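You operate a simulated robot arm through the tools that you are given. There is no shell and no other tool.

You run a simulated two-armed robot. Do the job below in one go: nothing can be reset, and whatever is moved stays where it is left.

Task
Stretch the orange hat on the stretcher to the size on its ticket.
Fine: press Steam once, then turn the dial up; wait for the green lamp, turn the dial back to 54, then set the hat on the white dome.

The check looks at the end state, three seconds after you hand in, the way a careful person would. Anything else that was tipped, shoved, dropped, spilled or broken makes it a failure.

Robot
Two 7-joint arms with fingered hands on one trunk that stands fixed in place. Base frame: the origin is at the foot of the trunk, x ahead of it, y to its left, z up. Lengths are in mm, angles in rad, forces in N, time in s.
The left shoulder is at [30, 136, 1230], the right one opposite. With the tool pointing down near the work surface each hand reaches from about 100 to 820 mm from the base axis, measured 20 degrees to its own side. Payload 5 kg a hand.
Tool frame (each hand has its own): the origin (TCP) lies between the finger pads and is the grasp point; the fingertips stand 42 mm ahead of it; z points along the fingers, y is the line along which they close. The gripper opens to 208 mm; its body begins 119 mm behind the TCP. The gripper is a hand of 4 fingers: y runs from the thumb to the fingers, the wrist lies at [0, 0, -332] in the tool frame, and closing takes about 1.5 s.
Orientation is that of the tool frame in the base frame, as a unit quaternion [w, x, y, z]. With the fingers straight down and closing along the base's y, the tool's x points along the base's -x, its y along +y and its z along -z.

Tools
- The arms move only by the tool jog_arm. It takes "left_series", "right_series" or both (then of equal length, played together; a hand with none holds still); each is a list of rows, each a list of 6 numbers: the shift along the tool's x, y, z in units of 30 mm (1.0 is 30 mm), then the turn, a rotation vector about the tool's x, y, z in units of 6 degrees (1.0 is 6 degrees). In form: [[dx, dy, dz, wx, wy, wz], ...]. A call has 1 to 20 rows; each row shifts and turns the commanded pose from where the row before left it, along the tool's axes as they then stand. "left_grip" and "right_grip" are, for a hand that has rows, the gripper command, from -1 (shut) to 1 (fully open), values between in proportion, set as the call begins (left out, the last holds). A call with a number of a shift or a turn outside -1 to 1 is refused whole. Rows are played at 5 a second. More than 50 mm and 0.15 rad between two rows, or a gripper value outside its range, and nothing of the call is played. A pose out of reach is approached as far as the arm can. The call stops where the force on the tool passes 40 N (or 10 N more than at its start, if that is more) or the arm is blocked; 0.2 s more then pass. The fingers move at their own pace (about 72 mm/s each) and stop on an object; they squeeze with about 23 N. The grip force told is the motor's: it shows also when the fingers shut on nothing. Time passes only in rows, and 0.2 s behind the last, so rows that do not move let the fingers close. The reply holds the time, the measured pose of the TCP, the force on the tool along the base axes, the opening and the grip force, in the units named above and with some noise, with the torque about the TCP (base axes, N m) and any sound that the robot's microphone picked up.
- Cameras (640 x 400 px; columns grow to the right, rows downward): "scene" is now at [42.3, 2.6, 1960.5]; the picture's right is [0.03, -1.00, -0.00], its down [-0.83, -0.02, -0.56] and it looks along [0.56, 0.01, -0.83] (base axes); focal length 333 px, centre (320, 200). "left" rides on the left gripper at [-101, 1, -145] in its tool frame; the picture's right is [-0.01, -1.00, 0.00], its down [0.82, 0.00, -0.57] and it looks along [0.57, 0.00, 0.82] (tool axes); focal length 261 px, centre (320, 200). "right" rides on the right gripper at [101, 0, -145] in its tool frame; the picture's right is [0.00, 1.00, 0.00], its down [-0.82, 0.00, -0.57] and it looks along [-0.57, 0.00, 0.82] (tool axes); focal length 261 px, centre (320, 200). There is no depth. A picture from a camera that has moved, and an enlarged one, comes with that camera's place and axes in the base frame and with its lens. The place of the scene camera against the robot may be out by one fixed shift of up to 18 mm in any direction.
- grab_frame(camera): a new picture of that camera. It takes no simulated time.
- lift_body(by): moves the trunk up (or, below 0, down) by that many mm; the arms and the scene camera ride with it, the base frame stays. It gives what a move gives, with no picture.
- set_fingers(finger1, finger2, finger3, thumb_bend, hand): sets how far each is bent, from 0 (flat) to 1 (curled in); at 0.3 the hand is open as for a grip, at 0.7 the pads meet at the TCP. One left out holds its place. A second passes; each finger stops where it meets its share of the squeeze, and holds until it gets a number again. A gripper value or a shape takes the hand back. It gives what a move gives, with no picture; readings hold the bend of each and the force on the fingers (four entries, about 0 where the hand has none), thumb and palm.
- grasp_type(shape, hand): the hand has 4 fingers and takes this shape, open, in about a second: jaw (thumb against the fingers, like two jaws); tri (thumb and two fingers); tip (a fingertip pinch); poke (one finger out to press); point (the index stretched); flat (the hand flat); cup (the hand cupped); fist (a fist). The gripper value then closes the fingers along that shape, each until it touches; the sizes above hold for jaw. It gives what a move gives, with no picture.
- head_to(pan, tilt): turns the head with the scene camera to pan (to the left, within 2.496 rad either way) and tilt (down, from -0.506 to 1.204), counted from straight ahead of the robot. It gives what a move gives.
- enlarge(camera, box): a new picture of the part [left, top, right, bottom] of that camera's present view, enlarged. It takes no simulated time.
- close_job(): hands the job in; it is judged then, once.

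Nothing tells you positions but the pictures and the camera data. Unless the task says otherwise, let go and move clear before handing in.

The tools are called after ">>>" as a command line: name --argument value ..., lists and objects as JSON in quotes. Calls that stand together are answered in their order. jog_arm: Moves the arms, as the interface text tells. Its arguments: {"type":"object","properties":{"left_series":{"type":"array","items":{"type":"array","items":{"type":"number"}}},"left_grip":{"type":"number"},"right_series":{"type":"array","items":{"type":"array","items":{"type":"number"}}},"right_grip":{"type":"number"}},"required":[]} The other tools are called the same way: lift_body (by) moves the trunk up or down; grasp_type (shape, hand) gives the hand a shape; set_fingers (finger1, finger2, finger3, thumb_bend, hand) moves the fingers one by one; head_to (pan, tilt) turns the head that bears the scene camera; grab_frame (camera) takes a picture; enlarge (camera, box) takes an enlarged picture of a part of a camera's view; close_job () hands the job in.

At the start:

```text
t: 0.0
left_position: [777.2, 162.7, 1236.5]
left_orientation: [0.0, 0.0, 1.0, 0.0]
left_wrist_force: [1.1, -0.8, -0.3]
left_torque: [0.0, 0.0, 0.01]
left_finger_gap: 207.7
left_grasp_force: 0.2
left_shape: jaw
left_bend: [0.3, 0.3, 0.3, 0.3]
left_finger forces: [0.0, 0.0, 0.0, 0.0, 0.0, 0.0]
right_position: [735.2, -557.6, 1323.4]
right_orientation: [0.0, 0.0, 1.0, 0.0]
right_wrist_force: [0.6, -0.2, -0.7]
right_torque: [0.02, -0.03, 0.01]
right_finger_gap: 207.9
right_grasp_force: 0.1
right_shape: jaw
right_bend: [0.3, 0.3, 0.3, 0.3]
right_finger forces: [0.0, 0.0, 0.1, 0.0, 0.0, 0.0]
trunk travel left (down, up): [-250.0, 240.0]
head pan, tilt (commanded): [0.026, 0.977]
```

scene: 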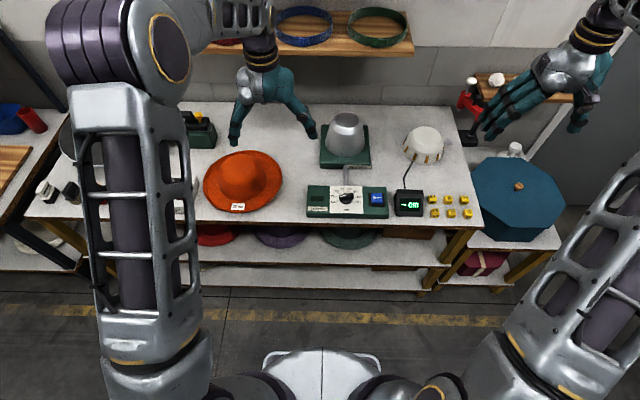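
right: 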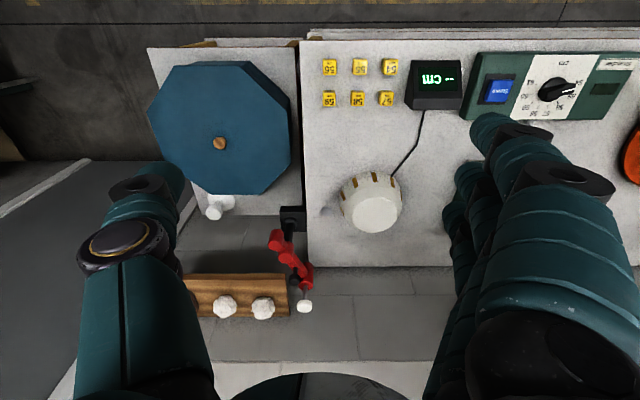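
left: 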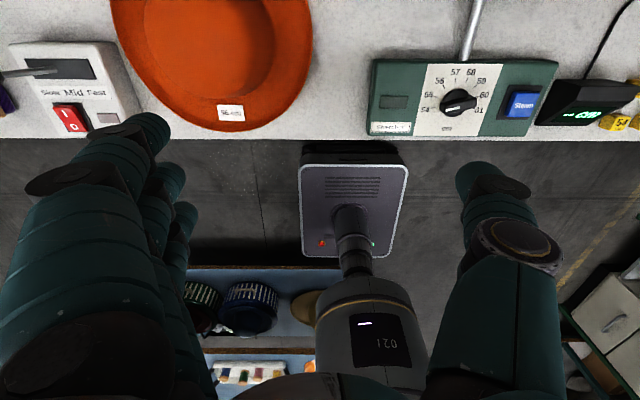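

I see a bench with an orange hat on the left, a stretcher (metal block with a control box holding a dial and a blue Steam button) in the middle, a white dome (measuring device with readout) on the right. I'll look closer before moving anything.

>>> enlarge --camera "scene" --box '[290, 100, 490, 225]'

>>> enlarge --camera "scene" --box '[180, 130, 340, 230]'

>>> enlarge --camera "left" --box '[350, 40, 640, 150]'

>>> enlarge --camera "left" --box '[110, 0, 320, 140]'

>>> enlarge --camera "right" --box '[300, 40, 640, 250]'

```text
3.20 times, centred on (390, 162) of scene
camera zoom: at [42.3, 2.6, 1960.5], right [0.03, -1.0, 0.0], down [-0.83, -0.02, -0.56], along [0.56, 0.01, -0.83], focal length 1066 px, centre (96, 320)
```

zoom: 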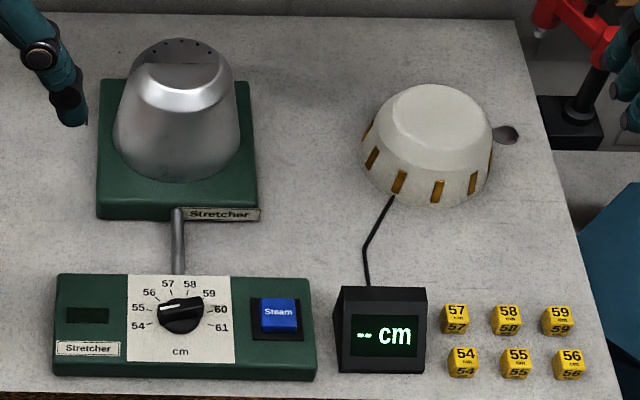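

```text
4.00 times, centred on (260, 180) of scene
camera zoom: at [42.3, 2.6, 1960.5], right [0.03, -1.0, 0.0], down [-0.83, -0.02, -0.56], along [0.56, 0.01, -0.83], focal length 1332 px, centre (560, 280)
```

zoom: 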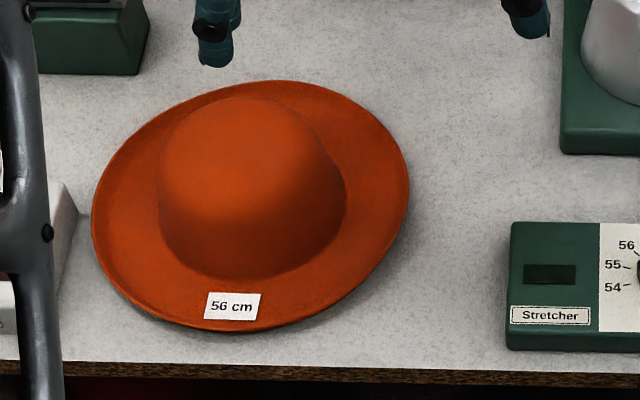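

```text
2.21 times, centred on (495, 95) of left
camera zoom: at [879.8, 164.2, 1381.7], right [0.01, -1.0, 0.0], down [-0.82, 0.0, 0.57], along [-0.57, 0.0, -0.82], focal length 575 px, centre (-66, 432)
```

zoom: 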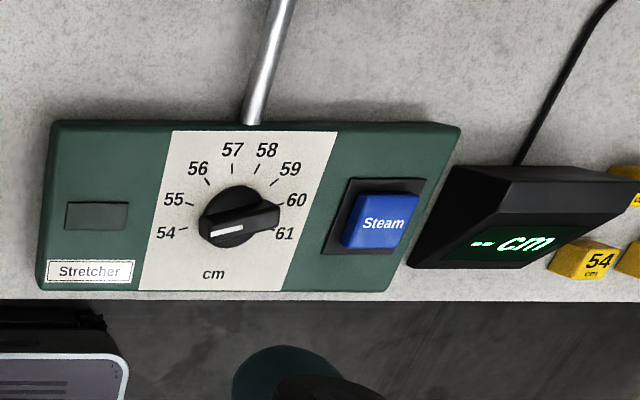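

```text
2.86 times, centred on (215, 70) of left
camera zoom: at [879.8, 164.2, 1381.7], right [0.01, -1.0, 0.0], down [-0.82, 0.0, 0.57], along [-0.57, 0.0, -0.82], focal length 745 px, centre (620, 571)
```

zoom: 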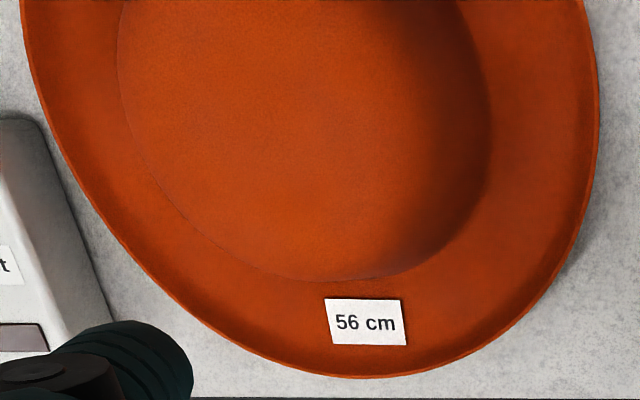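

```text
1.88 times, centred on (470, 145) of right
camera zoom: at [633.4, -557.9, 1468.7], right [0.0, 1.0, 0.0], down [0.82, 0.0, 0.57], along [0.57, 0.0, -0.82], focal length 491 px, centre (38, 304)
```

zoom: 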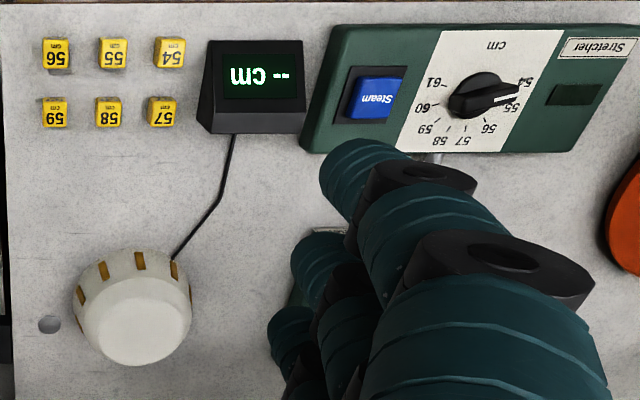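

The ticket reads 56 cm and the dial seems to be at 54. I'll look around with the head for any more details before moving the arms.

>>> head_to --pan 0.35 --tilt 0.85

>>> grab_frame --camera "scene"

>>> head_to --pan -0.35 --tilt 0.85

>>> grab_frame --camera "scene"

>>> head_to --pan 0.0 --tilt 0.45

>>> grab_frame --camera "scene"

```text
t: 0.8
left_position: [778.5, 163.2, 1236.0]
left_orientation: [0.001, -0.001, 1.0, 0.0]
left_wrist_force: [0.1, -0.2, -0.1]
left_torque: [-0.02, 0.01, 0.01]
left_finger_gap: 207.6
left_grasp_force: 0.0
left_shape: jaw
left_bend: [0.3, 0.3, 0.3, 0.3]
left_finger forces: [0.0, 0.0, 0.0, 0.1, 0.0, 0.0]
right_position: [735.2, -558.5, 1323.9]
right_orientation: [0.0, 0.0, 1.0, 0.0]
right_wrist_force: [0.6, -0.5, 0.1]
right_torque: [0.06, -0.02, -0.04]
right_finger_gap: 207.7
right_grasp_force: 0.1
right_shape: jaw
right_bend: [0.3, 0.3, 0.3, 0.3]
right_finger forces: [0.0, 0.1, 0.0, 0.1, 0.0, 0.0]
trunk travel left (down, up): [-250.0, 240.0]
head pan, tilt (commanded): [0.351, 0.85]
```

```text
taken
camera scene: at [44.7, 27.5, 1970.0], right [0.34, -0.94, 0.0], down [-0.71, -0.26, -0.66], along [0.62, 0.23, -0.75], focal length 333 px, centre (320, 200)
```

scene: 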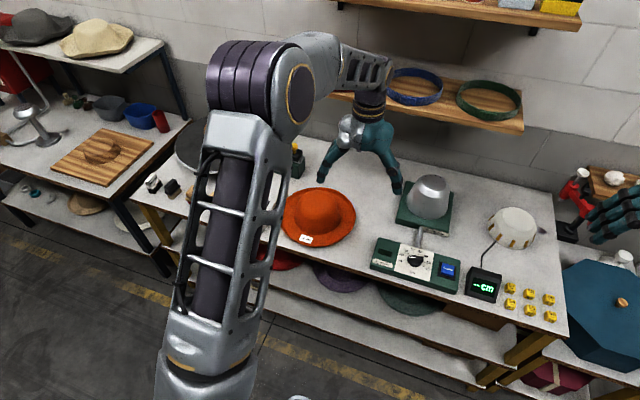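

```text
t: 1.9
left_position: [778.9, 162.8, 1237.6]
left_orientation: [0.001, -0.001, 1.0, 0.0]
left_wrist_force: [-0.4, 0.1, 0.1]
left_torque: [0.01, 0.0, 0.0]
left_finger_gap: 207.9
left_grasp_force: 0.0
left_shape: jaw
left_bend: [0.3, 0.3, 0.3, 0.3]
left_finger forces: [0.0, 0.1, 0.0, 0.0, 0.0, 0.0]
right_position: [734.8, -557.5, 1324.2]
right_orientation: [0.0, 0.0, 1.0, 0.0]
right_wrist_force: [-0.2, 0.3, 0.5]
right_torque: [-0.01, -0.02, 0.0]
right_finger_gap: 207.7
right_grasp_force: 0.1
right_shape: jaw
right_bend: [0.3, 0.3, 0.3, 0.3]
right_finger forces: [0.0, 0.0, 0.0, 0.1, 0.0, 0.1]
trunk travel left (down, up): [-250.0, 240.0]
head pan, tilt (commanded): [-0.351, 0.85]
```

```text
taken
camera scene: at [44.8, -26.0, 1970.0], right [-0.34, -0.94, 0.0], down [-0.71, 0.26, -0.66], along [0.62, -0.23, -0.75], focal length 333 px, centre (320, 200)
```

scene: 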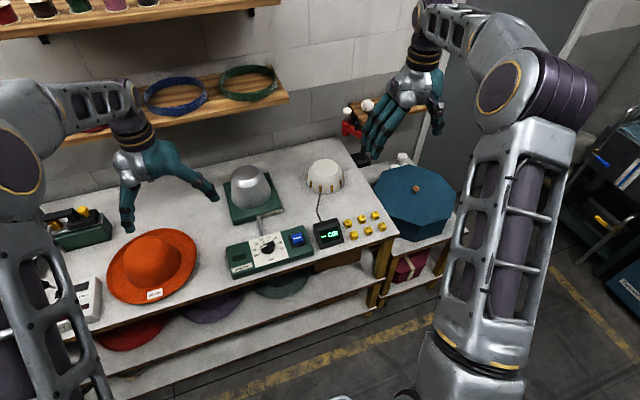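

```text
t: 2.8
left_position: [778.6, 161.5, 1235.5]
left_orientation: [0.001, -0.001, 1.0, 0.0]
left_wrist_force: [0.3, -0.1, 1.0]
left_torque: [0.01, -0.01, -0.02]
left_finger_gap: 207.9
left_grasp_force: 0.1
left_shape: jaw
left_bend: [0.3, 0.3, 0.3, 0.3]
left_finger forces: [0.1, 0.0, 0.1, 0.0, 0.0, 0.1]
right_position: [735.5, -557.9, 1323.7]
right_orientation: [0.0, 0.0, 1.0, 0.0]
right_wrist_force: [-0.1, -0.4, -0.4]
right_torque: [0.0, 0.0, -0.01]
right_finger_gap: 207.8
right_grasp_force: 0.0
right_shape: jaw
right_bend: [0.3, 0.3, 0.3, 0.3]
right_finger forces: [0.0, 0.0, 0.0, 0.0, 0.0, 0.1]
trunk travel left (down, up): [-250.0, 240.0]
head pan, tilt (commanded): [0.0, 0.45]
```

```text
taken
camera scene: at [63.2, 0.6, 2004.4], right [0.0, -1.0, 0.0], down [-0.44, 0.0, -0.9], along [0.9, 0.0, -0.44], focal length 333 px, centre (320, 200)
```

scene: 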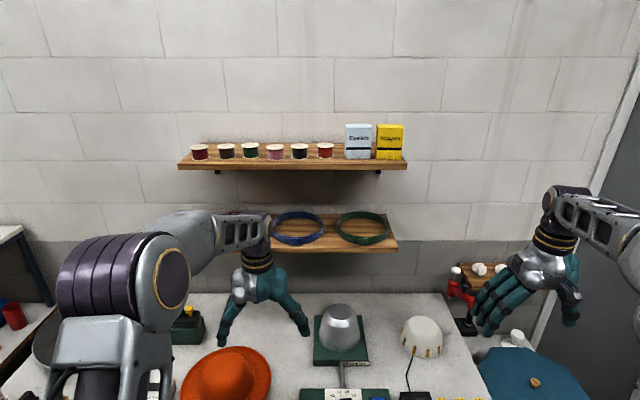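

The hat sits left at roughly (790, 305), stretcher form about (1010, -85), control box around (755, -81), dome around (1015, -410). I'll move the left hand above the hat and tilt it so its camera looks straight down, to see the hat's shape and heading.

>>> jog_arm --left_series '[[0, 0.78, 0, 0, -1, 0], [0, 0.78, 0, 0, -1, 0], [0, 0.78, 0, 0, -1, 0], [0, 0.78, 0, 0, -1, 0], [0, 0.78, 0, 0, -1, 0], [0, 0.78, 0, 0, -1, 0]]'

>>> head_to --pan 0.1 --tilt 0.8

>>> grab_frame --camera "left"

>>> grab_frame --camera "scene"

```text
t: 4.2
left_position: [779.0, 305.7, 1236.0]
left_orientation: [0.31, 0.0, 0.951, -0.001]
left_wrist_force: [-0.6, 0.5, 0.8]
left_torque: [-0.03, 0.01, -0.05]
left_finger_gap: 208.1
left_grasp_force: 0.0
left_shape: jaw
left_bend: [0.3, 0.3, 0.3, 0.3]
left_finger forces: [0.1, 0.1, 0.1, 0.1, 0.1, 0.0]
right_position: [734.2, -557.1, 1325.7]
right_orientation: [-0.001, 0.0, 1.0, -0.001]
right_wrist_force: [-0.8, 0.2, 1.0]
right_torque: [-0.15, -0.05, -0.03]
right_finger_gap: 207.9
right_grasp_force: 0.0
right_shape: jaw
right_bend: [0.3, 0.3, 0.3, 0.3]
right_finger forces: [0.1, 0.0, 0.0, 0.1, 0.0, 0.0]
trunk travel left (down, up): [-250.0, 240.0]
head pan, tilt (commanded): [0.0, 0.45]
```

```text
t: 5.0
left_position: [778.8, 303.7, 1236.0]
left_orientation: [0.309, -0.001, 0.951, 0.001]
left_wrist_force: [0.3, 0.5, -0.5]
left_torque: [0.01, 0.02, -0.02]
left_finger_gap: 207.8
left_grasp_force: 0.1
left_shape: jaw
left_bend: [0.3, 0.3, 0.3, 0.3]
left_finger forces: [0.1, 0.0, 0.1, 0.1, 0.0, 0.1]
right_position: [734.2, -557.9, 1323.9]
right_orientation: [-0.001, 0.0, 1.0, 0.0]
right_wrist_force: [-0.6, 0.1, 0.7]
right_torque: [0.0, 0.0, 0.02]
right_finger_gap: 208.0
right_grasp_force: 0.1
right_shape: jaw
right_bend: [0.3, 0.3, 0.3, 0.3]
right_finger forces: [0.0, 0.0, 0.1, 0.0, 0.0, 0.0]
trunk travel left (down, up): [-250.0, 240.0]
head pan, tilt (commanded): [0.099, 0.799]
```

```text
taken
camera left: at [776.4, 304.9, 1412.2], right [0.0, -1.0, 0.0], down [-1.0, 0.0, -0.02], along [0.02, 0.0, -1.0], focal length 261 px, centre (320, 200)
```

left: 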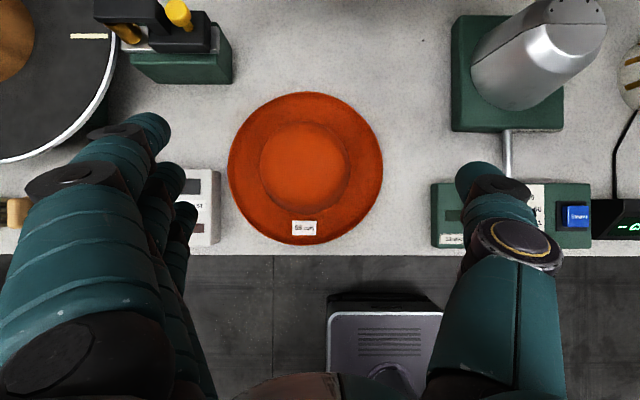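

```text
taken
camera scene: at [51.5, 8.7, 1974.1], right [0.1, -0.99, 0.0], down [-0.71, -0.07, -0.7], along [0.69, 0.07, -0.72], focal length 333 px, centre (320, 200)
```

scene: 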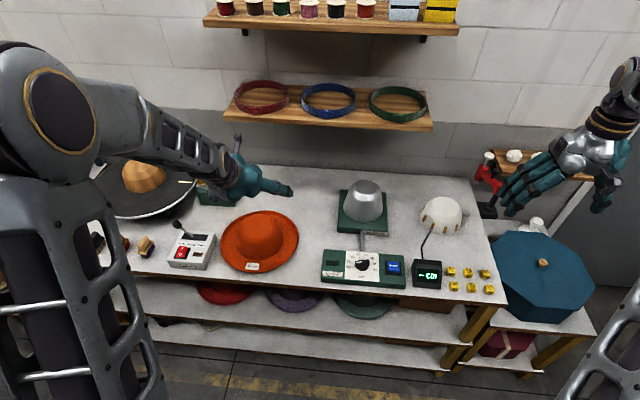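

The top view shows the round hat directly. I'll enlarge it and the stretcher to measure.

>>> enlarge --camera "left" --box '[200, 70, 420, 260]'

>>> enlarge --camera "left" --box '[420, 0, 640, 260]'

>>> enlarge --camera "scene" --box '[300, 160, 520, 310]'

>>> enlarge --camera "scene" --box '[150, 180, 330, 300]'

```text
2.11 times, centred on (310, 165) of left
camera zoom: at [776.4, 304.9, 1412.2], right [0.0, -1.0, 0.0], down [-1.0, 0.0, -0.02], along [0.02, 0.0, -1.0], focal length 549 px, centre (341, 274)
```

zoom: 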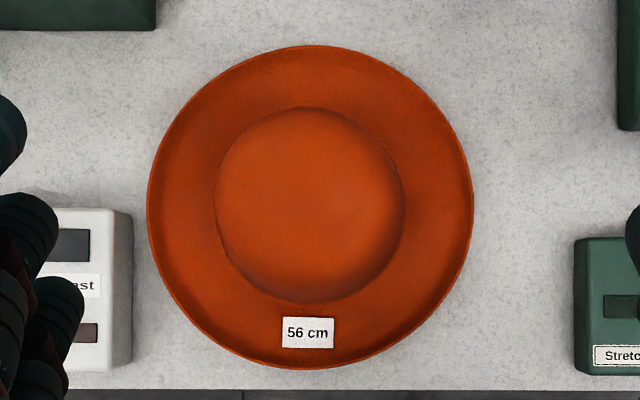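

```text
1.54 times, centred on (530, 130) of left
camera zoom: at [776.4, 304.9, 1412.2], right [0.0, -1.0, 0.0], down [-1.0, 0.0, -0.02], along [0.02, 0.0, -1.0], focal length 401 px, centre (-3, 308)
```

zoom: 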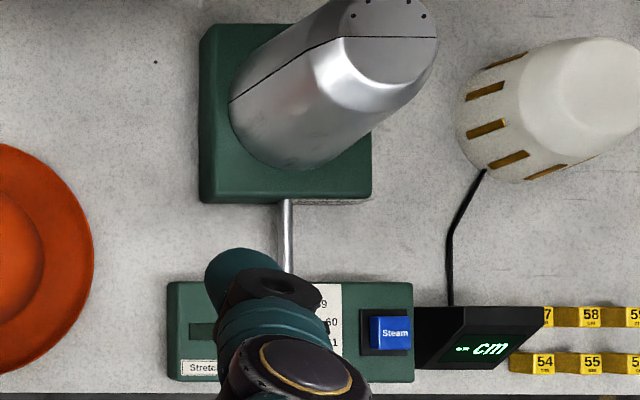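

```text
2.67 times, centred on (410, 235) of scene
camera zoom: at [51.5, 8.7, 1974.1], right [0.1, -0.99, 0.0], down [-0.71, -0.07, -0.7], along [0.69, 0.07, -0.72], focal length 888 px, centre (80, 107)
```

zoom: 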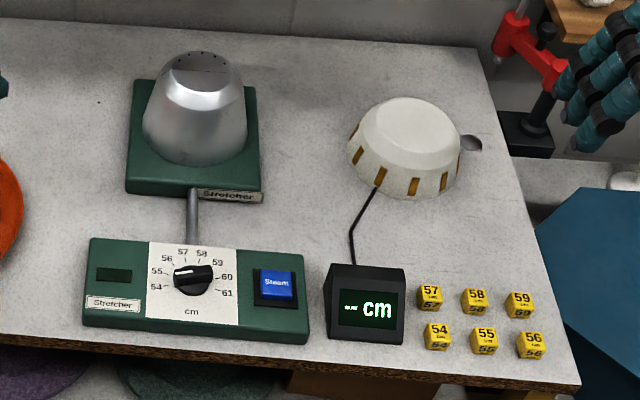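

```text
3.33 times, centred on (240, 240) of scene
camera zoom: at [51.5, 8.7, 1974.1], right [0.1, -0.99, 0.0], down [-0.71, -0.07, -0.7], along [0.69, 0.07, -0.72], focal length 1110 px, centre (587, 67)
```

zoom: 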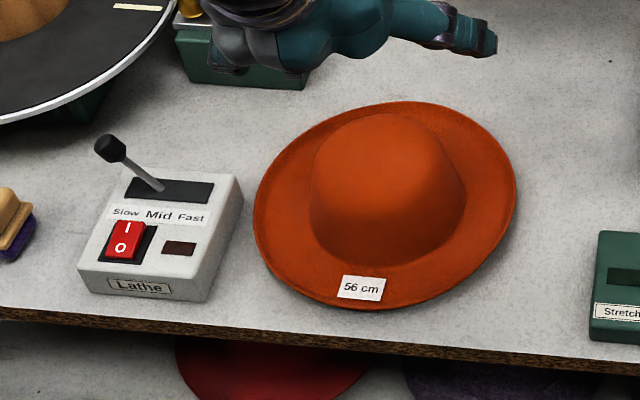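

The hat is round, about 320 mm across the brim, centred near (854, 335), with the brim at z≈875 and the crown roughly 110 mm high. I'll tilt the left hand to 48° (needed later for reach to the form) and come above the crown.

>>> jog_arm --left_series '[[0, 0, 0, 0, -1, 0], [0, 0, 0, 0, -1, 0], [0.365, 0.167, 0.89, 0, 0, 0], [0.365, 0.167, 0.89, 0, 0, 0], [0.365, 0.167, 0.89, 0, 0, 0], [0.365, 0.167, 0.89, 0, 0, 0], [0.365, 0.167, 0.89, 0, 0, 0], [0.365, 0.167, 0.89, 0, 0, 0]]' --left_grip 1

>>> grab_frame --camera "left"

>>> enlarge --camera "scene" --box '[150, 120, 350, 300]'

```text
t: 6.8
left_position: [853.8, 333.9, 1078.2]
left_orientation: [0.407, -0.001, 0.913, 0.001]
left_wrist_force: [0.5, 0.1, 0.6]
left_torque: [0.0, 0.15, -0.03]
left_finger_gap: 207.9
left_grasp_force: 0.0
left_shape: jaw
left_bend: [0.3, 0.3, 0.3, 0.3]
left_finger forces: [0.0, 0.0, 0.1, 0.0, 0.0, 0.0]
right_position: [737.4, -555.7, 1323.4]
right_orientation: [-0.001, -0.002, 1.0, 0.0]
right_wrist_force: [1.7, 0.9, 0.5]
right_torque: [-0.13, 0.16, 0.0]
right_finger_gap: 207.7
right_grasp_force: 0.0
right_shape: jaw
right_bend: [0.3, 0.3, 0.3, 0.3]
right_finger forces: [0.1, 0.0, 0.1, 0.0, 0.0, 0.1]
trunk travel left (down, up): [-250.0, 240.0]
head pan, tilt (commanded): [0.099, 0.799]
```

```text
taken
camera left: at [815.3, 335.5, 1251.1], right [0.0, -1.0, 0.0], down [-0.97, -0.01, -0.23], along [0.23, 0.0, -0.97], focal length 261 px, centre (320, 200)
```

left: 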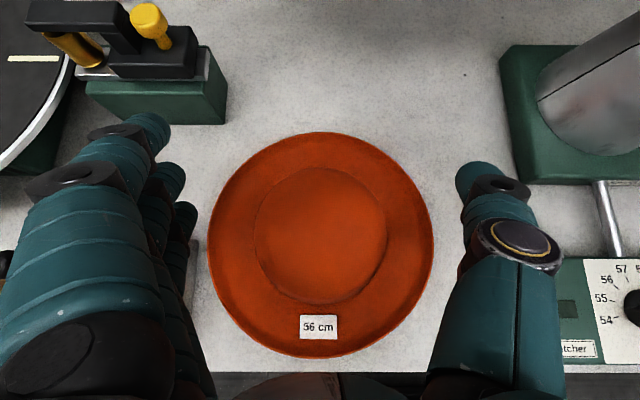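

```text
2.22 times, centred on (250, 210) of scene
camera zoom: at [53.8, 9.8, 1973.8], right [0.1, -0.99, 0.0], down [-0.71, -0.07, -0.7], along [0.69, 0.07, -0.72], focal length 740 px, centre (476, 178)
```

zoom: 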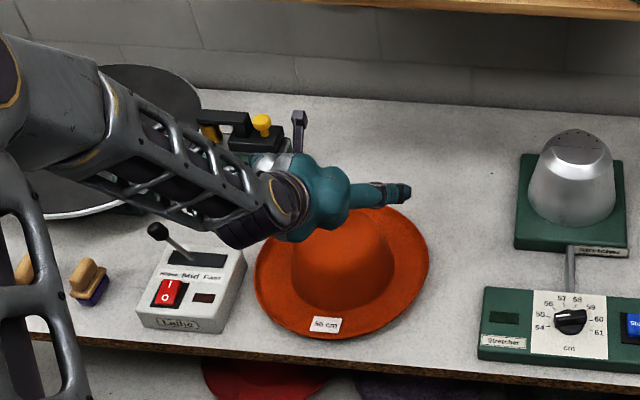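

The hand is centred over the crown with fingers either side. I descend partway and check.

>>> jog_arm --left_series '[[0.674, 0, 0.607, 0, 0, 0], [0.674, 0, 0.607, 0, 0, 0], [0.674, 0, 0.607, 0, 0, 0]]'

>>> grab_frame --camera "left"

>>> enlarge --camera "scene" --box '[190, 150, 330, 290]'

```text
t: 7.6
left_position: [853.7, 335.1, 1000.7]
left_orientation: [0.407, -0.001, 0.913, 0.001]
left_wrist_force: [0.6, 0.3, 0.6]
left_torque: [-0.02, 0.12, -0.08]
left_finger_gap: 207.8
left_grasp_force: 0.0
left_shape: jaw
left_bend: [0.3, 0.3, 0.3, 0.3]
left_finger forces: [0.0, 0.1, 0.1, 0.1, 0.0, 0.0]
right_position: [735.2, -557.2, 1324.7]
right_orientation: [0.0, -0.001, 1.0, 0.0]
right_wrist_force: [0.9, 0.8, -0.7]
right_torque: [-0.1, 0.07, -0.02]
right_finger_gap: 207.8
right_grasp_force: 0.1
right_shape: jaw
right_bend: [0.3, 0.3, 0.3, 0.3]
right_finger forces: [0.1, 0.1, 0.1, 0.0, 0.0, 0.0]
trunk travel left (down, up): [-250.0, 240.0]
head pan, tilt (commanded): [0.099, 0.799]
```

```text
taken
camera left: at [814.0, 335.3, 1171.9], right [0.0, -1.0, 0.0], down [-0.97, -0.01, -0.23], along [0.23, 0.0, -0.97], focal length 261 px, centre (320, 200)
```

left: 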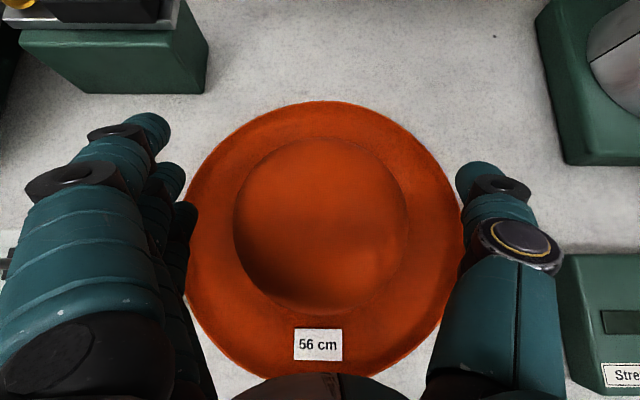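

```text
2.86 times, centred on (260, 220) of scene
camera zoom: at [52.3, 9.5, 1974.0], right [0.1, -0.99, 0.0], down [-0.71, -0.07, -0.7], along [0.69, 0.07, -0.72], focal length 951 px, centre (491, 143)
```

zoom: 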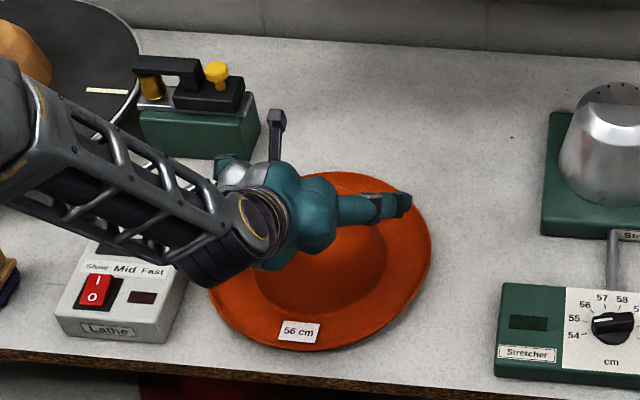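

>>> jog_arm --left_series '[[0.479, 0, 0.431, 0, 0, 0], [0.479, 0, 0.431, 0, 0, 0], [0.479, 0, 0.431, 0, 0, 0]]'

>>> grab_frame --camera "left"

>>> enlarge --camera "scene" --box '[190, 150, 330, 290]'

```text
t: 8.4
left_position: [854.7, 334.9, 942.6]
left_orientation: [0.406, 0.001, 0.914, -0.001]
left_wrist_force: [1.4, 0.8, 0.4]
left_torque: [-0.03, 0.08, -0.02]
left_finger_gap: 207.9
left_grasp_force: 0.0
left_shape: jaw
left_bend: [0.3, 0.3, 0.3, 0.3]
left_finger forces: [0.1, 0.0, 0.0, 0.0, 0.0, 0.0]
right_position: [734.2, -558.4, 1323.5]
right_orientation: [0.0, 0.0, 1.0, 0.0]
right_wrist_force: [0.3, -0.1, -0.1]
right_torque: [-0.02, 0.02, 0.01]
right_finger_gap: 207.5
right_grasp_force: 0.0
right_shape: jaw
right_bend: [0.3, 0.3, 0.3, 0.3]
right_finger forces: [0.0, 0.0, 0.1, 0.1, 0.0, 0.0]
trunk travel left (down, up): [-250.0, 240.0]
head pan, tilt (commanded): [0.099, 0.799]
```

```text
taken
camera left: at [814.3, 336.1, 1115.1], right [0.0, -1.0, 0.0], down [-0.97, 0.0, -0.23], along [0.23, 0.0, -0.97], focal length 261 px, centre (320, 200)
```

left: 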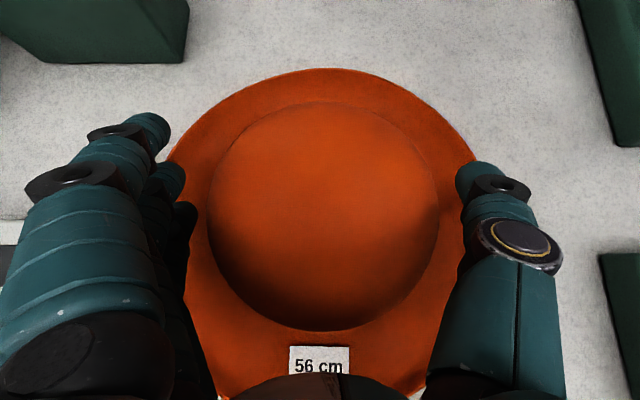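

```text
2.86 times, centred on (260, 220) of scene
camera zoom: at [52.0, 9.3, 1974.0], right [0.1, -0.99, 0.0], down [-0.71, -0.07, -0.7], along [0.69, 0.07, -0.72], focal length 951 px, centre (491, 143)
```

zoom: 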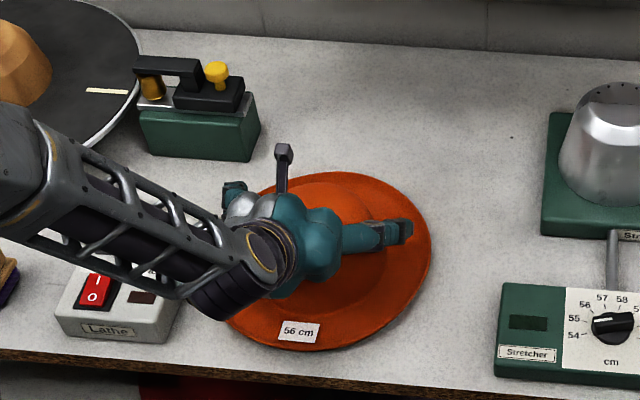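

The fingers straddle the crown with clearance all around. Closing the left hand now.

>>> jog_arm --left_series '[[0, 0, 0, 0, 0, 0], [0, 0, 0, 0, 0, 0], [0, 0, 0, 0, 0, 0], [0, 0, 0, 0, 0, 0], [0, 0, 0, 0, 0, 0], [0, 0, 0, 0, 0, 0], [0, 0, 0, 0, 0, 0]]' --left_grip -1

>>> grab_frame --camera "left"

```text
t: 10.0
left_position: [853.0, 334.4, 943.6]
left_orientation: [0.407, 0.0, 0.913, 0.0]
left_wrist_force: [0.1, -0.1, 0.4]
left_torque: [0.03, 0.0, 0.0]
left_finger_gap: 150.9
left_grasp_force: 23.1
left_shape: jaw
left_bend: [0.72, 0.28, 0.26, 0.46]
left_finger forces: [5.9, 6.4, 6.6, 0.0, 19.7, 0.0]
right_position: [734.8, -557.0, 1324.5]
right_orientation: [0.0, 0.0, 1.0, 0.0]
right_wrist_force: [0.3, 0.0, 0.5]
right_torque: [-0.01, 0.03, -0.02]
right_finger_gap: 208.0
right_grasp_force: 0.2
right_shape: jaw
right_bend: [0.3, 0.3, 0.3, 0.3]
right_finger forces: [0.0, 0.0, 0.0, 0.0, 0.0, 0.1]
trunk travel left (down, up): [-250.0, 240.0]
head pan, tilt (commanded): [0.099, 0.799]
```

```text
taken
camera left: at [813.8, 335.7, 1115.1], right [0.0, -1.0, 0.0], down [-0.97, 0.0, -0.23], along [0.23, 0.0, -0.97], focal length 261 px, centre (320, 200)
```

left: 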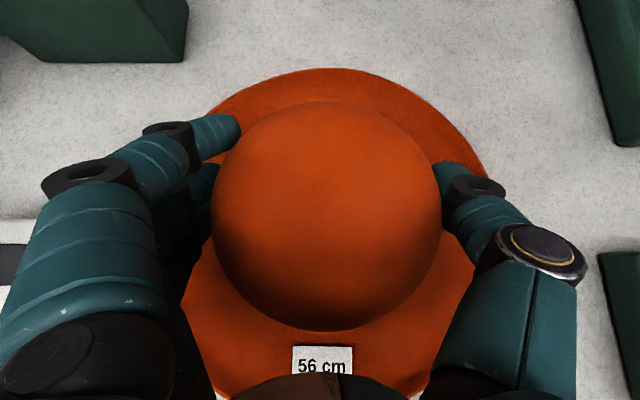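

The crown is held (about 23 N, several fingers in contact). I lift a little and check that the hat comes along level.

>>> jog_arm --left_series '[[-0.37, 0, -0.334, 0, 0, 0], [-0.37, 0, -0.334, 0, 0, 0], [-0.37, 0, -0.334, 0, 0, 0], [-0.37, 0, -0.334, 0, 0, 0]]'

>>> grab_frame --camera "left"

>>> enlarge --camera "scene" --box '[190, 150, 330, 290]'

```text
t: 11.0
left_position: [851.7, 333.7, 999.4]
left_orientation: [0.406, 0.0, 0.914, 0.0]
left_wrist_force: [0.2, -0.2, -1.3]
left_torque: [0.01, -0.02, 0.04]
left_finger_gap: 150.8
left_grasp_force: 23.5
left_shape: jaw
left_bend: [0.72, 0.28, 0.26, 0.46]
left_finger forces: [5.8, 6.4, 6.6, 0.0, 19.6, 0.1]
right_position: [735.0, -557.8, 1323.8]
right_orientation: [-0.001, 0.001, 1.0, 0.0]
right_wrist_force: [-0.9, 0.0, 0.1]
right_torque: [-0.01, -0.04, 0.03]
right_finger_gap: 207.8
right_grasp_force: 0.1
right_shape: jaw
right_bend: [0.3, 0.3, 0.3, 0.3]
right_finger forces: [0.1, 0.0, 0.0, 0.0, 0.0, 0.1]
trunk travel left (down, up): [-250.0, 240.0]
head pan, tilt (commanded): [0.099, 0.799]
```

```text
taken
camera left: at [812.2, 334.6, 1172.5], right [0.0, -1.0, 0.0], down [-0.97, 0.0, -0.23], along [0.23, 0.0, -0.97], focal length 261 px, centre (320, 200)
```

left: 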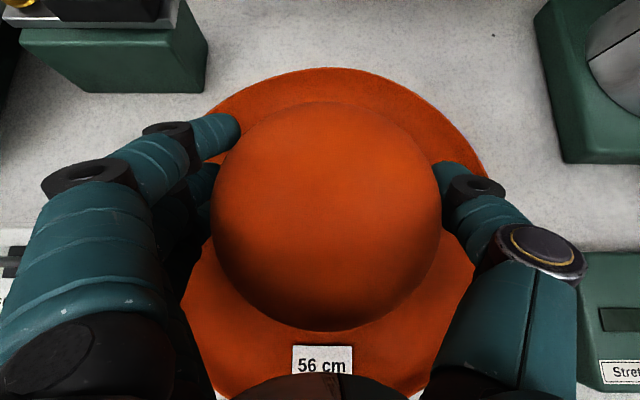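

```text
2.86 times, centred on (260, 220) of scene
camera zoom: at [51.0, 8.7, 1974.0], right [0.1, -0.99, 0.0], down [-0.71, -0.07, -0.7], along [0.69, 0.07, -0.72], focal length 951 px, centre (491, 143)
```

zoom: 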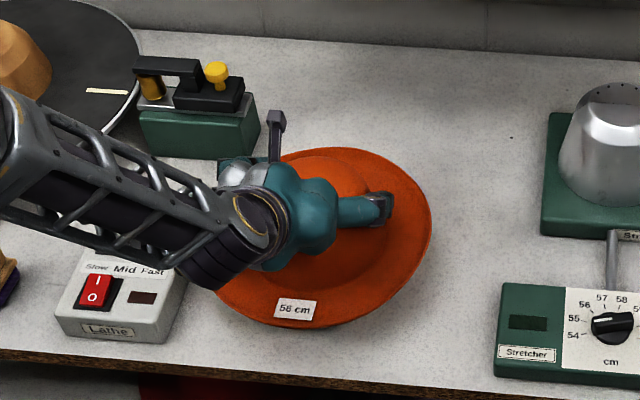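

The hat lifted cleanly and rides rigidly with the hand. Before carrying it over, I'll bring the right hand to a viewing position in front of the stretcher to measure the form and dome more exactly; meanwhile the left lifts the hat higher.

>>> jog_arm --left_series '[[-0.37, 0, -0.334, 0, 0, 0], [-0.37, 0, -0.334, 0, 0, 0], [-0.37, 0, -0.334, 0, 0, 0], [-0.37, 0, -0.334, 0, 0, 0], [-0.37, 0, -0.334, 0, 0, 0], [-0.37, 0, -0.334, 0, 0, 0], [-0.37, 0, -0.334, 0, 0, 0], [-0.37, 0, -0.334, 0, 0, 0], [-0.37, 0, -0.334, 0, 0, 0], [-0.37, 0, -0.334, 0, 0, 0], [0, 0, 0, 0, 0, 0], [0, 0, 0, 0, 0, 0], [0, 0, 0, 0, 0, 0]]' --right_series '[[0, 0.95, 0, 0, -1, 0], [0, 0.95, 0, 0, -1, 0], [0, 0.95, 0, 0, -1, 0], [0, 0.95, 0, 0, -1, 0], [0, 0.95, 0, 0, -1, 0], [0.22, 0.9, 0.59, 0, 0, 0], [0.22, 0.9, 0.59, 0, 0, 0], [0.22, 0.9, 0.59, 0, 0, 0], [0.22, 0.9, 0.59, 0, 0, 0], [0.22, 0.9, 0.59, 0, 0, 0], [0.22, 0.9, 0.59, 0, 0, 0], [0.22, 0.9, 0.59, 0, 0, 0], [0.22, 0.9, 0.59, 0, 0, 0]]'

>>> grab_frame --camera "right"

>>> grab_frame --camera "scene"

>>> grab_frame --camera "left"

```text
t: 13.8
left_position: [854.2, 335.9, 1148.4]
left_orientation: [0.406, 0.0, 0.914, -0.001]
left_wrist_force: [1.2, 0.6, -2.1]
left_torque: [-0.12, -0.05, -0.13]
left_finger_gap: 151.0
left_grasp_force: 22.8
left_shape: jaw
left_bend: [0.72, 0.28, 0.26, 0.46]
left_finger forces: [5.9, 6.5, 6.6, 0.0, 19.5, 0.0]
right_position: [760.8, -198.9, 1173.5]
right_orientation: [0.259, 0.0, 0.966, -0.001]
right_wrist_force: [-0.1, 1.6, -0.7]
right_torque: [-0.06, 0.07, -0.03]
right_finger_gap: 207.8
right_grasp_force: 0.1
right_shape: jaw
right_bend: [0.3, 0.3, 0.3, 0.3]
right_finger forces: [0.0, 0.0, 0.0, 0.0, 0.0, 0.1]
trunk travel left (down, up): [-250.0, 240.0]
head pan, tilt (commanded): [0.099, 0.799]
```

```text
taken
camera right: at [601.9, -198.8, 1248.5], right [0.0, 1.0, 0.0], down [0.43, 0.0, 0.9], along [0.9, 0.0, -0.43], focal length 261 px, centre (320, 200)
```

right: 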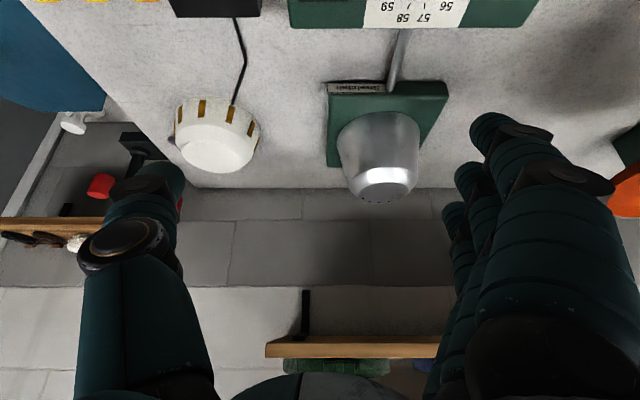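

```text
taken
camera scene: at [53.2, 11.7, 1973.9], right [0.1, -0.99, 0.0], down [-0.71, -0.07, -0.7], along [0.69, 0.07, -0.72], focal length 333 px, centre (320, 200)
```

scene: 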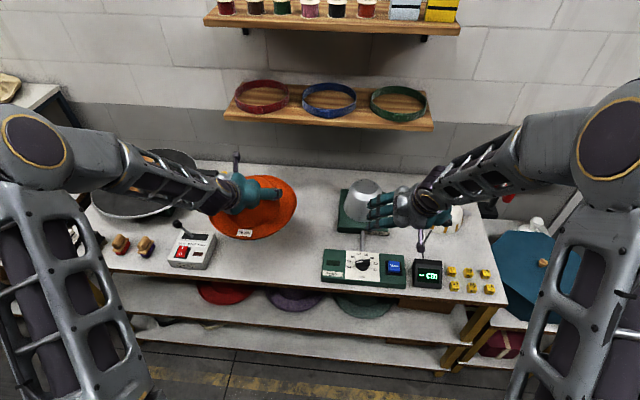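

```text
taken
camera left: at [813.6, 337.0, 1321.0], right [0.0, -1.0, 0.0], down [-0.97, -0.01, -0.23], along [0.23, 0.0, -0.97], focal length 261 px, centre (320, 200)
```

left: 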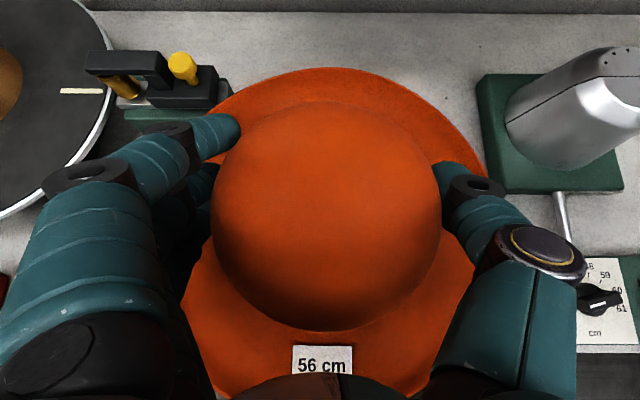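

>>> enlarge --camera "right" --box '[300, 60, 480, 220]'

>>> enlarge --camera "right" --box '[140, 60, 300, 200]'

>>> enlarge --camera "left" --box '[450, 20, 640, 220]'

```text
2.50 times, centred on (390, 140) of right
camera zoom: at [601.9, -198.8, 1248.5], right [0.0, 1.0, 0.0], down [0.43, 0.0, 0.9], along [0.9, 0.0, -0.43], focal length 652 px, centre (145, 350)
```

zoom: 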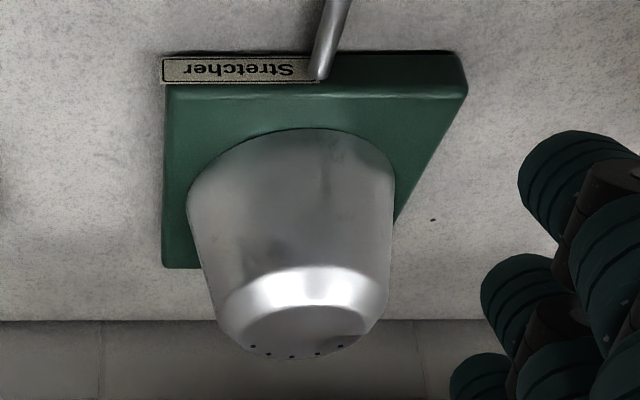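

```text
2.86 times, centred on (220, 130) of right
camera zoom: at [601.9, -198.8, 1248.5], right [0.0, 1.0, 0.0], down [0.43, 0.0, 0.9], along [0.9, 0.0, -0.43], focal length 745 px, centre (606, 400)
```

zoom: 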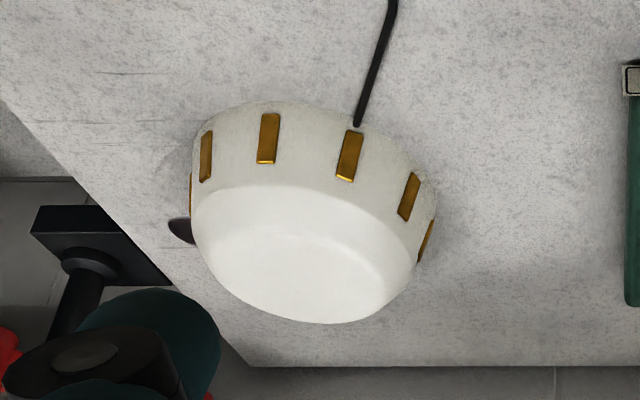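

```text
2.00 times, centred on (545, 120) of left
camera zoom: at [813.6, 337.0, 1321.0], right [0.0, -1.0, 0.0], down [-0.97, -0.01, -0.23], along [0.23, 0.0, -0.97], focal length 521 px, centre (-130, 360)
```

zoom: 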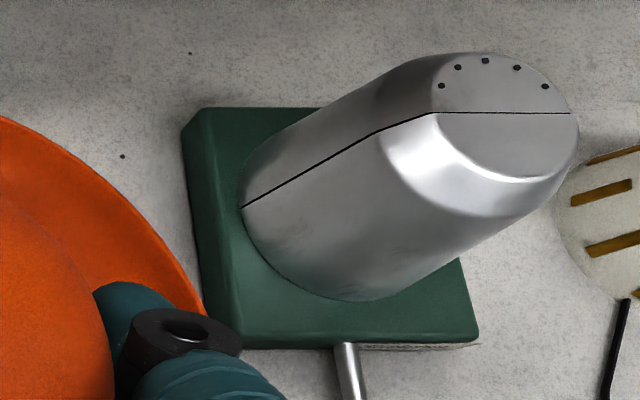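

The form's top centre is about (1045, -78, 1027), its base about 175 mm wide at z≈890. I'll back the right hand off to the right (and yaw it to watch), then carry the hat over the form with the left.

>>> jog_arm --right_series '[[0, -0.97, 0, 0, 0, 0], [0, -0.97, 0, 0, 0, 0], [0, -0.97, 0, 0, 0, 0], [0, -0.97, 0, 0, 0, 0], [0, -0.97, 0, 0, 0, 0], [0, -0.97, 0, 0, 0, 0], [0, -0.97, 0, 0, 0, 0], [0, -0.97, 0, 0, 0, 0], [0, -0.97, 0, 0, 0, 0], [0, 0, 0, -0.5, 0, -0.866], [0, 0, 0, -0.5, 0, -0.866], [0, 0, 0, -0.5, 0, -0.866], [0, 0, 0, -0.5, 0, -0.866], [0, 0, 0, -0.5, 0, -0.866], [0, 0, 0, -0.5, 0, -0.866]]'

>>> jog_arm --left_series '[[-0.265, -0.856, 0.294, 0, 0, 0], [-0.265, -0.856, 0.294, 0, 0, 0], [-0.265, -0.856, 0.294, 0, 0, 0], [-0.265, -0.856, 0.294, 0, 0, 0], [-0.265, -0.856, 0.294, 0, 0, 0], [-0.265, -0.856, 0.294, 0, 0, 0], [-0.265, -0.856, 0.294, 0, 0, 0], [-0.265, -0.856, 0.294, 0, 0, 0], [-0.265, -0.856, 0.294, 0, 0, 0], [-0.265, -0.856, 0.294, 0, 0, 0], [-0.265, -0.856, 0.294, 0, 0, 0], [-0.265, -0.856, 0.294, 0, 0, 0]]'

>>> grab_frame --camera "right"

>>> grab_frame --camera "scene"

>>> grab_frame --camera "left"

```text
t: 17.0
left_position: [851.9, 333.4, 1150.6]
left_orientation: [0.407, -0.001, 0.913, 0.001]
left_wrist_force: [1.6, -0.5, -1.9]
left_torque: [0.01, 0.05, 0.04]
left_finger_gap: 150.7
left_grasp_force: 23.5
left_shape: jaw
left_bend: [0.72, 0.28, 0.26, 0.46]
left_finger forces: [5.8, 6.4, 6.6, 0.0, 19.5, 0.0]
right_position: [760.0, -462.9, 1175.2]
right_orientation: [0.246, -0.299, 0.918, 0.08]
right_wrist_force: [0.5, -0.7, 0.1]
right_torque: [0.03, 0.02, 0.03]
right_finger_gap: 208.1
right_grasp_force: 0.1
right_shape: jaw
right_bend: [0.3, 0.3, 0.3, 0.3]
right_finger forces: [0.0, 0.0, 0.1, 0.0, 0.1, 0.1]
trunk travel left (down, up): [-250.0, 240.0]
head pan, tilt (commanded): [0.099, 0.799]
```

```text
t: 19.6
left_position: [1000.1, 25.6, 1150.6]
left_orientation: [0.407, -0.001, 0.913, 0.001]
left_wrist_force: [0.5, 0.4, -1.3]
left_torque: [-0.03, 0.0, -0.02]
left_finger_gap: 150.5
left_grasp_force: 22.3
left_shape: jaw
left_bend: [0.72, 0.28, 0.26, 0.46]
left_finger forces: [6.0, 6.5, 6.7, 0.0, 19.8, 0.0]
right_position: [759.4, -462.4, 1173.5]
right_orientation: [0.246, -0.299, 0.919, 0.081]
right_wrist_force: [-0.2, -0.8, -0.3]
right_torque: [0.11, -0.03, 0.05]
right_finger_gap: 207.8
right_grasp_force: 0.2
right_shape: jaw
right_bend: [0.3, 0.3, 0.3, 0.3]
right_finger forces: [0.0, 0.0, 0.0, 0.0, 0.1, 0.0]
trunk travel left (down, up): [-250.0, 240.0]
head pan, tilt (commanded): [0.099, 0.799]
```

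```text
taken
camera right: at [630.2, -556.5, 1249.3], right [-0.59, 0.81, 0.0], down [0.35, 0.25, 0.91], along [0.73, 0.53, -0.42], focal length 261 px, centre (320, 200)
```

right: 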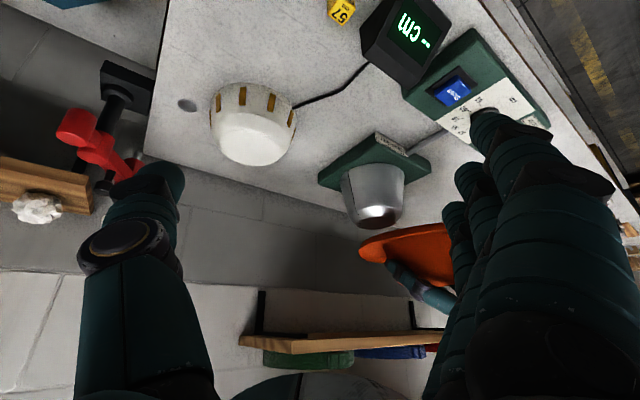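

```text
taken
camera scene: at [52.2, 6.9, 1974.0], right [0.1, -0.99, 0.0], down [-0.71, -0.07, -0.7], along [0.69, 0.07, -0.72], focal length 333 px, centre (320, 200)
```

scene: 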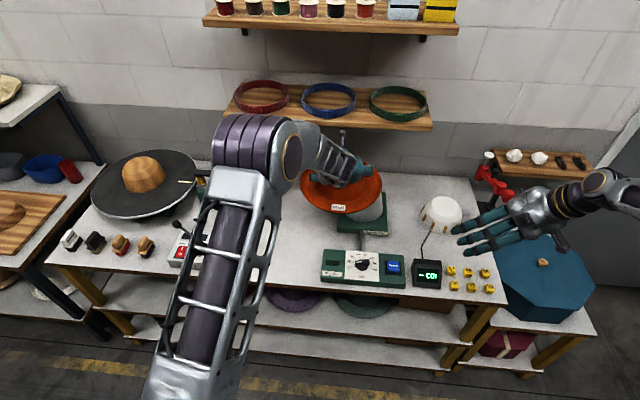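

```text
taken
camera left: at [960.1, 25.6, 1322.7], right [0.01, -1.0, 0.0], down [-0.97, -0.01, -0.23], along [0.23, 0.0, -0.97], focal length 261 px, centre (320, 200)
```

left: 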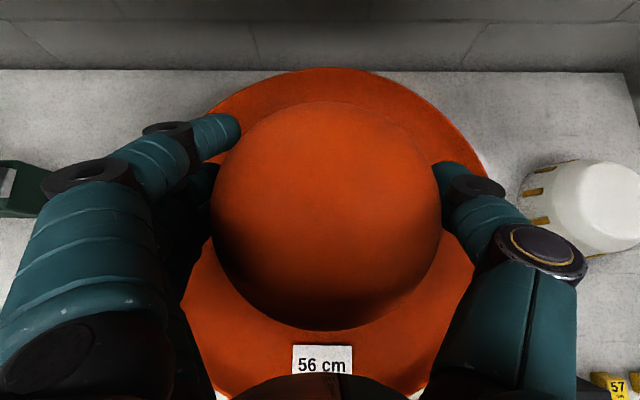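

>>> jog_arm --left_series '[[-0.265, -0.856, 0.294, 0, 0, 0], [-0.265, -0.856, 0.294, 0, 0, 0], [-0.265, -0.856, 0.294, 0, 0, 0], [-0.265, -0.856, 0.294, 0, 0, 0], [0, 0, 0, 0, 0, 0]]'

>>> grab_frame --camera "right"

>>> enlarge --camera "scene" --box '[290, 130, 450, 290]'

>>> grab_frame --camera "left"

```text
t: 20.8
left_position: [1044.6, -75.6, 1150.9]
left_orientation: [0.407, -0.001, 0.913, 0.001]
left_wrist_force: [-0.8, 1.1, -0.9]
left_torque: [-0.07, -0.01, -0.05]
left_finger_gap: 150.5
left_grasp_force: 23.0
left_shape: jaw
left_bend: [0.72, 0.28, 0.26, 0.46]
left_finger forces: [6.1, 6.6, 6.7, 0.0, 19.7, 0.1]
right_position: [759.3, -459.8, 1175.8]
right_orientation: [0.247, -0.299, 0.918, 0.079]
right_wrist_force: [-0.8, 0.0, -0.2]
right_torque: [-0.08, -0.05, -0.05]
right_finger_gap: 207.9
right_grasp_force: 0.1
right_shape: jaw
right_bend: [0.3, 0.3, 0.3, 0.3]
right_finger forces: [0.1, 0.1, 0.1, 0.0, 0.0, 0.0]
trunk travel left (down, up): [-250.0, 240.0]
head pan, tilt (commanded): [0.099, 0.799]
```

```text
taken
camera right: at [629.2, -554.4, 1251.2], right [-0.59, 0.81, 0.0], down [0.35, 0.25, 0.91], along [0.73, 0.53, -0.42], focal length 261 px, centre (320, 200)
```

right: 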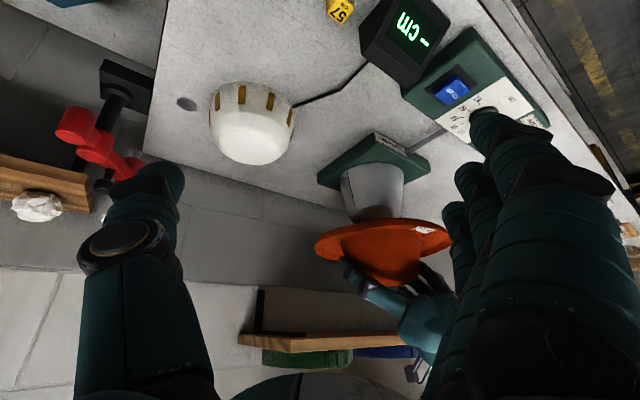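

```text
2.50 times, centred on (370, 210) of scene
camera zoom: at [50.6, 10.2, 1974.1], right [0.1, -0.99, 0.0], down [-0.71, -0.07, -0.7], along [0.69, 0.07, -0.72], focal length 832 px, centre (195, 175)
```

zoom: 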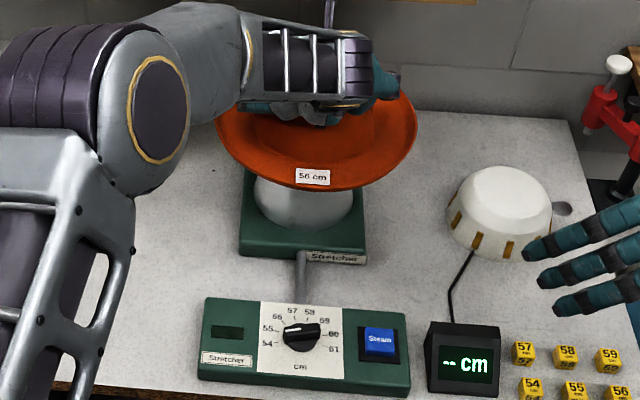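

```text
taken
camera left: at [1003.9, -74.8, 1324.1], right [0.01, -1.0, 0.0], down [-0.97, -0.01, -0.23], along [0.23, 0.0, -0.97], focal length 261 px, centre (320, 200)
```

left: 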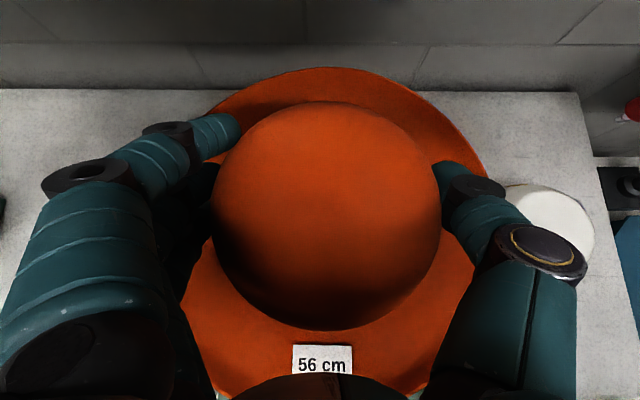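

>>> enlarge --camera "right" --box '[300, 120, 470, 310]'

```text
2.11 times, centred on (385, 215) of right
camera zoom: at [629.2, -554.4, 1251.2], right [-0.59, 0.81, 0.0], down [0.35, 0.25, 0.91], along [0.73, 0.53, -0.42], focal length 549 px, centre (183, 168)
```

zoom: 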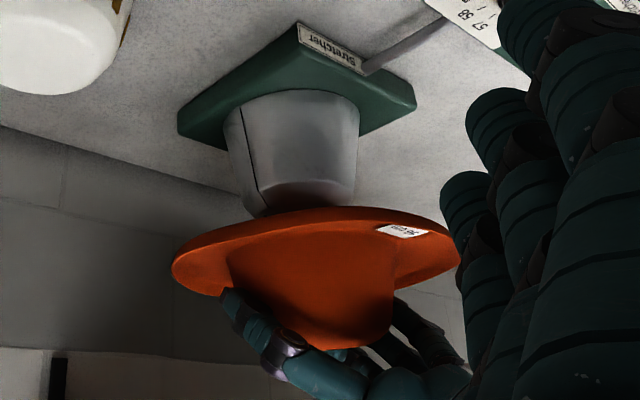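

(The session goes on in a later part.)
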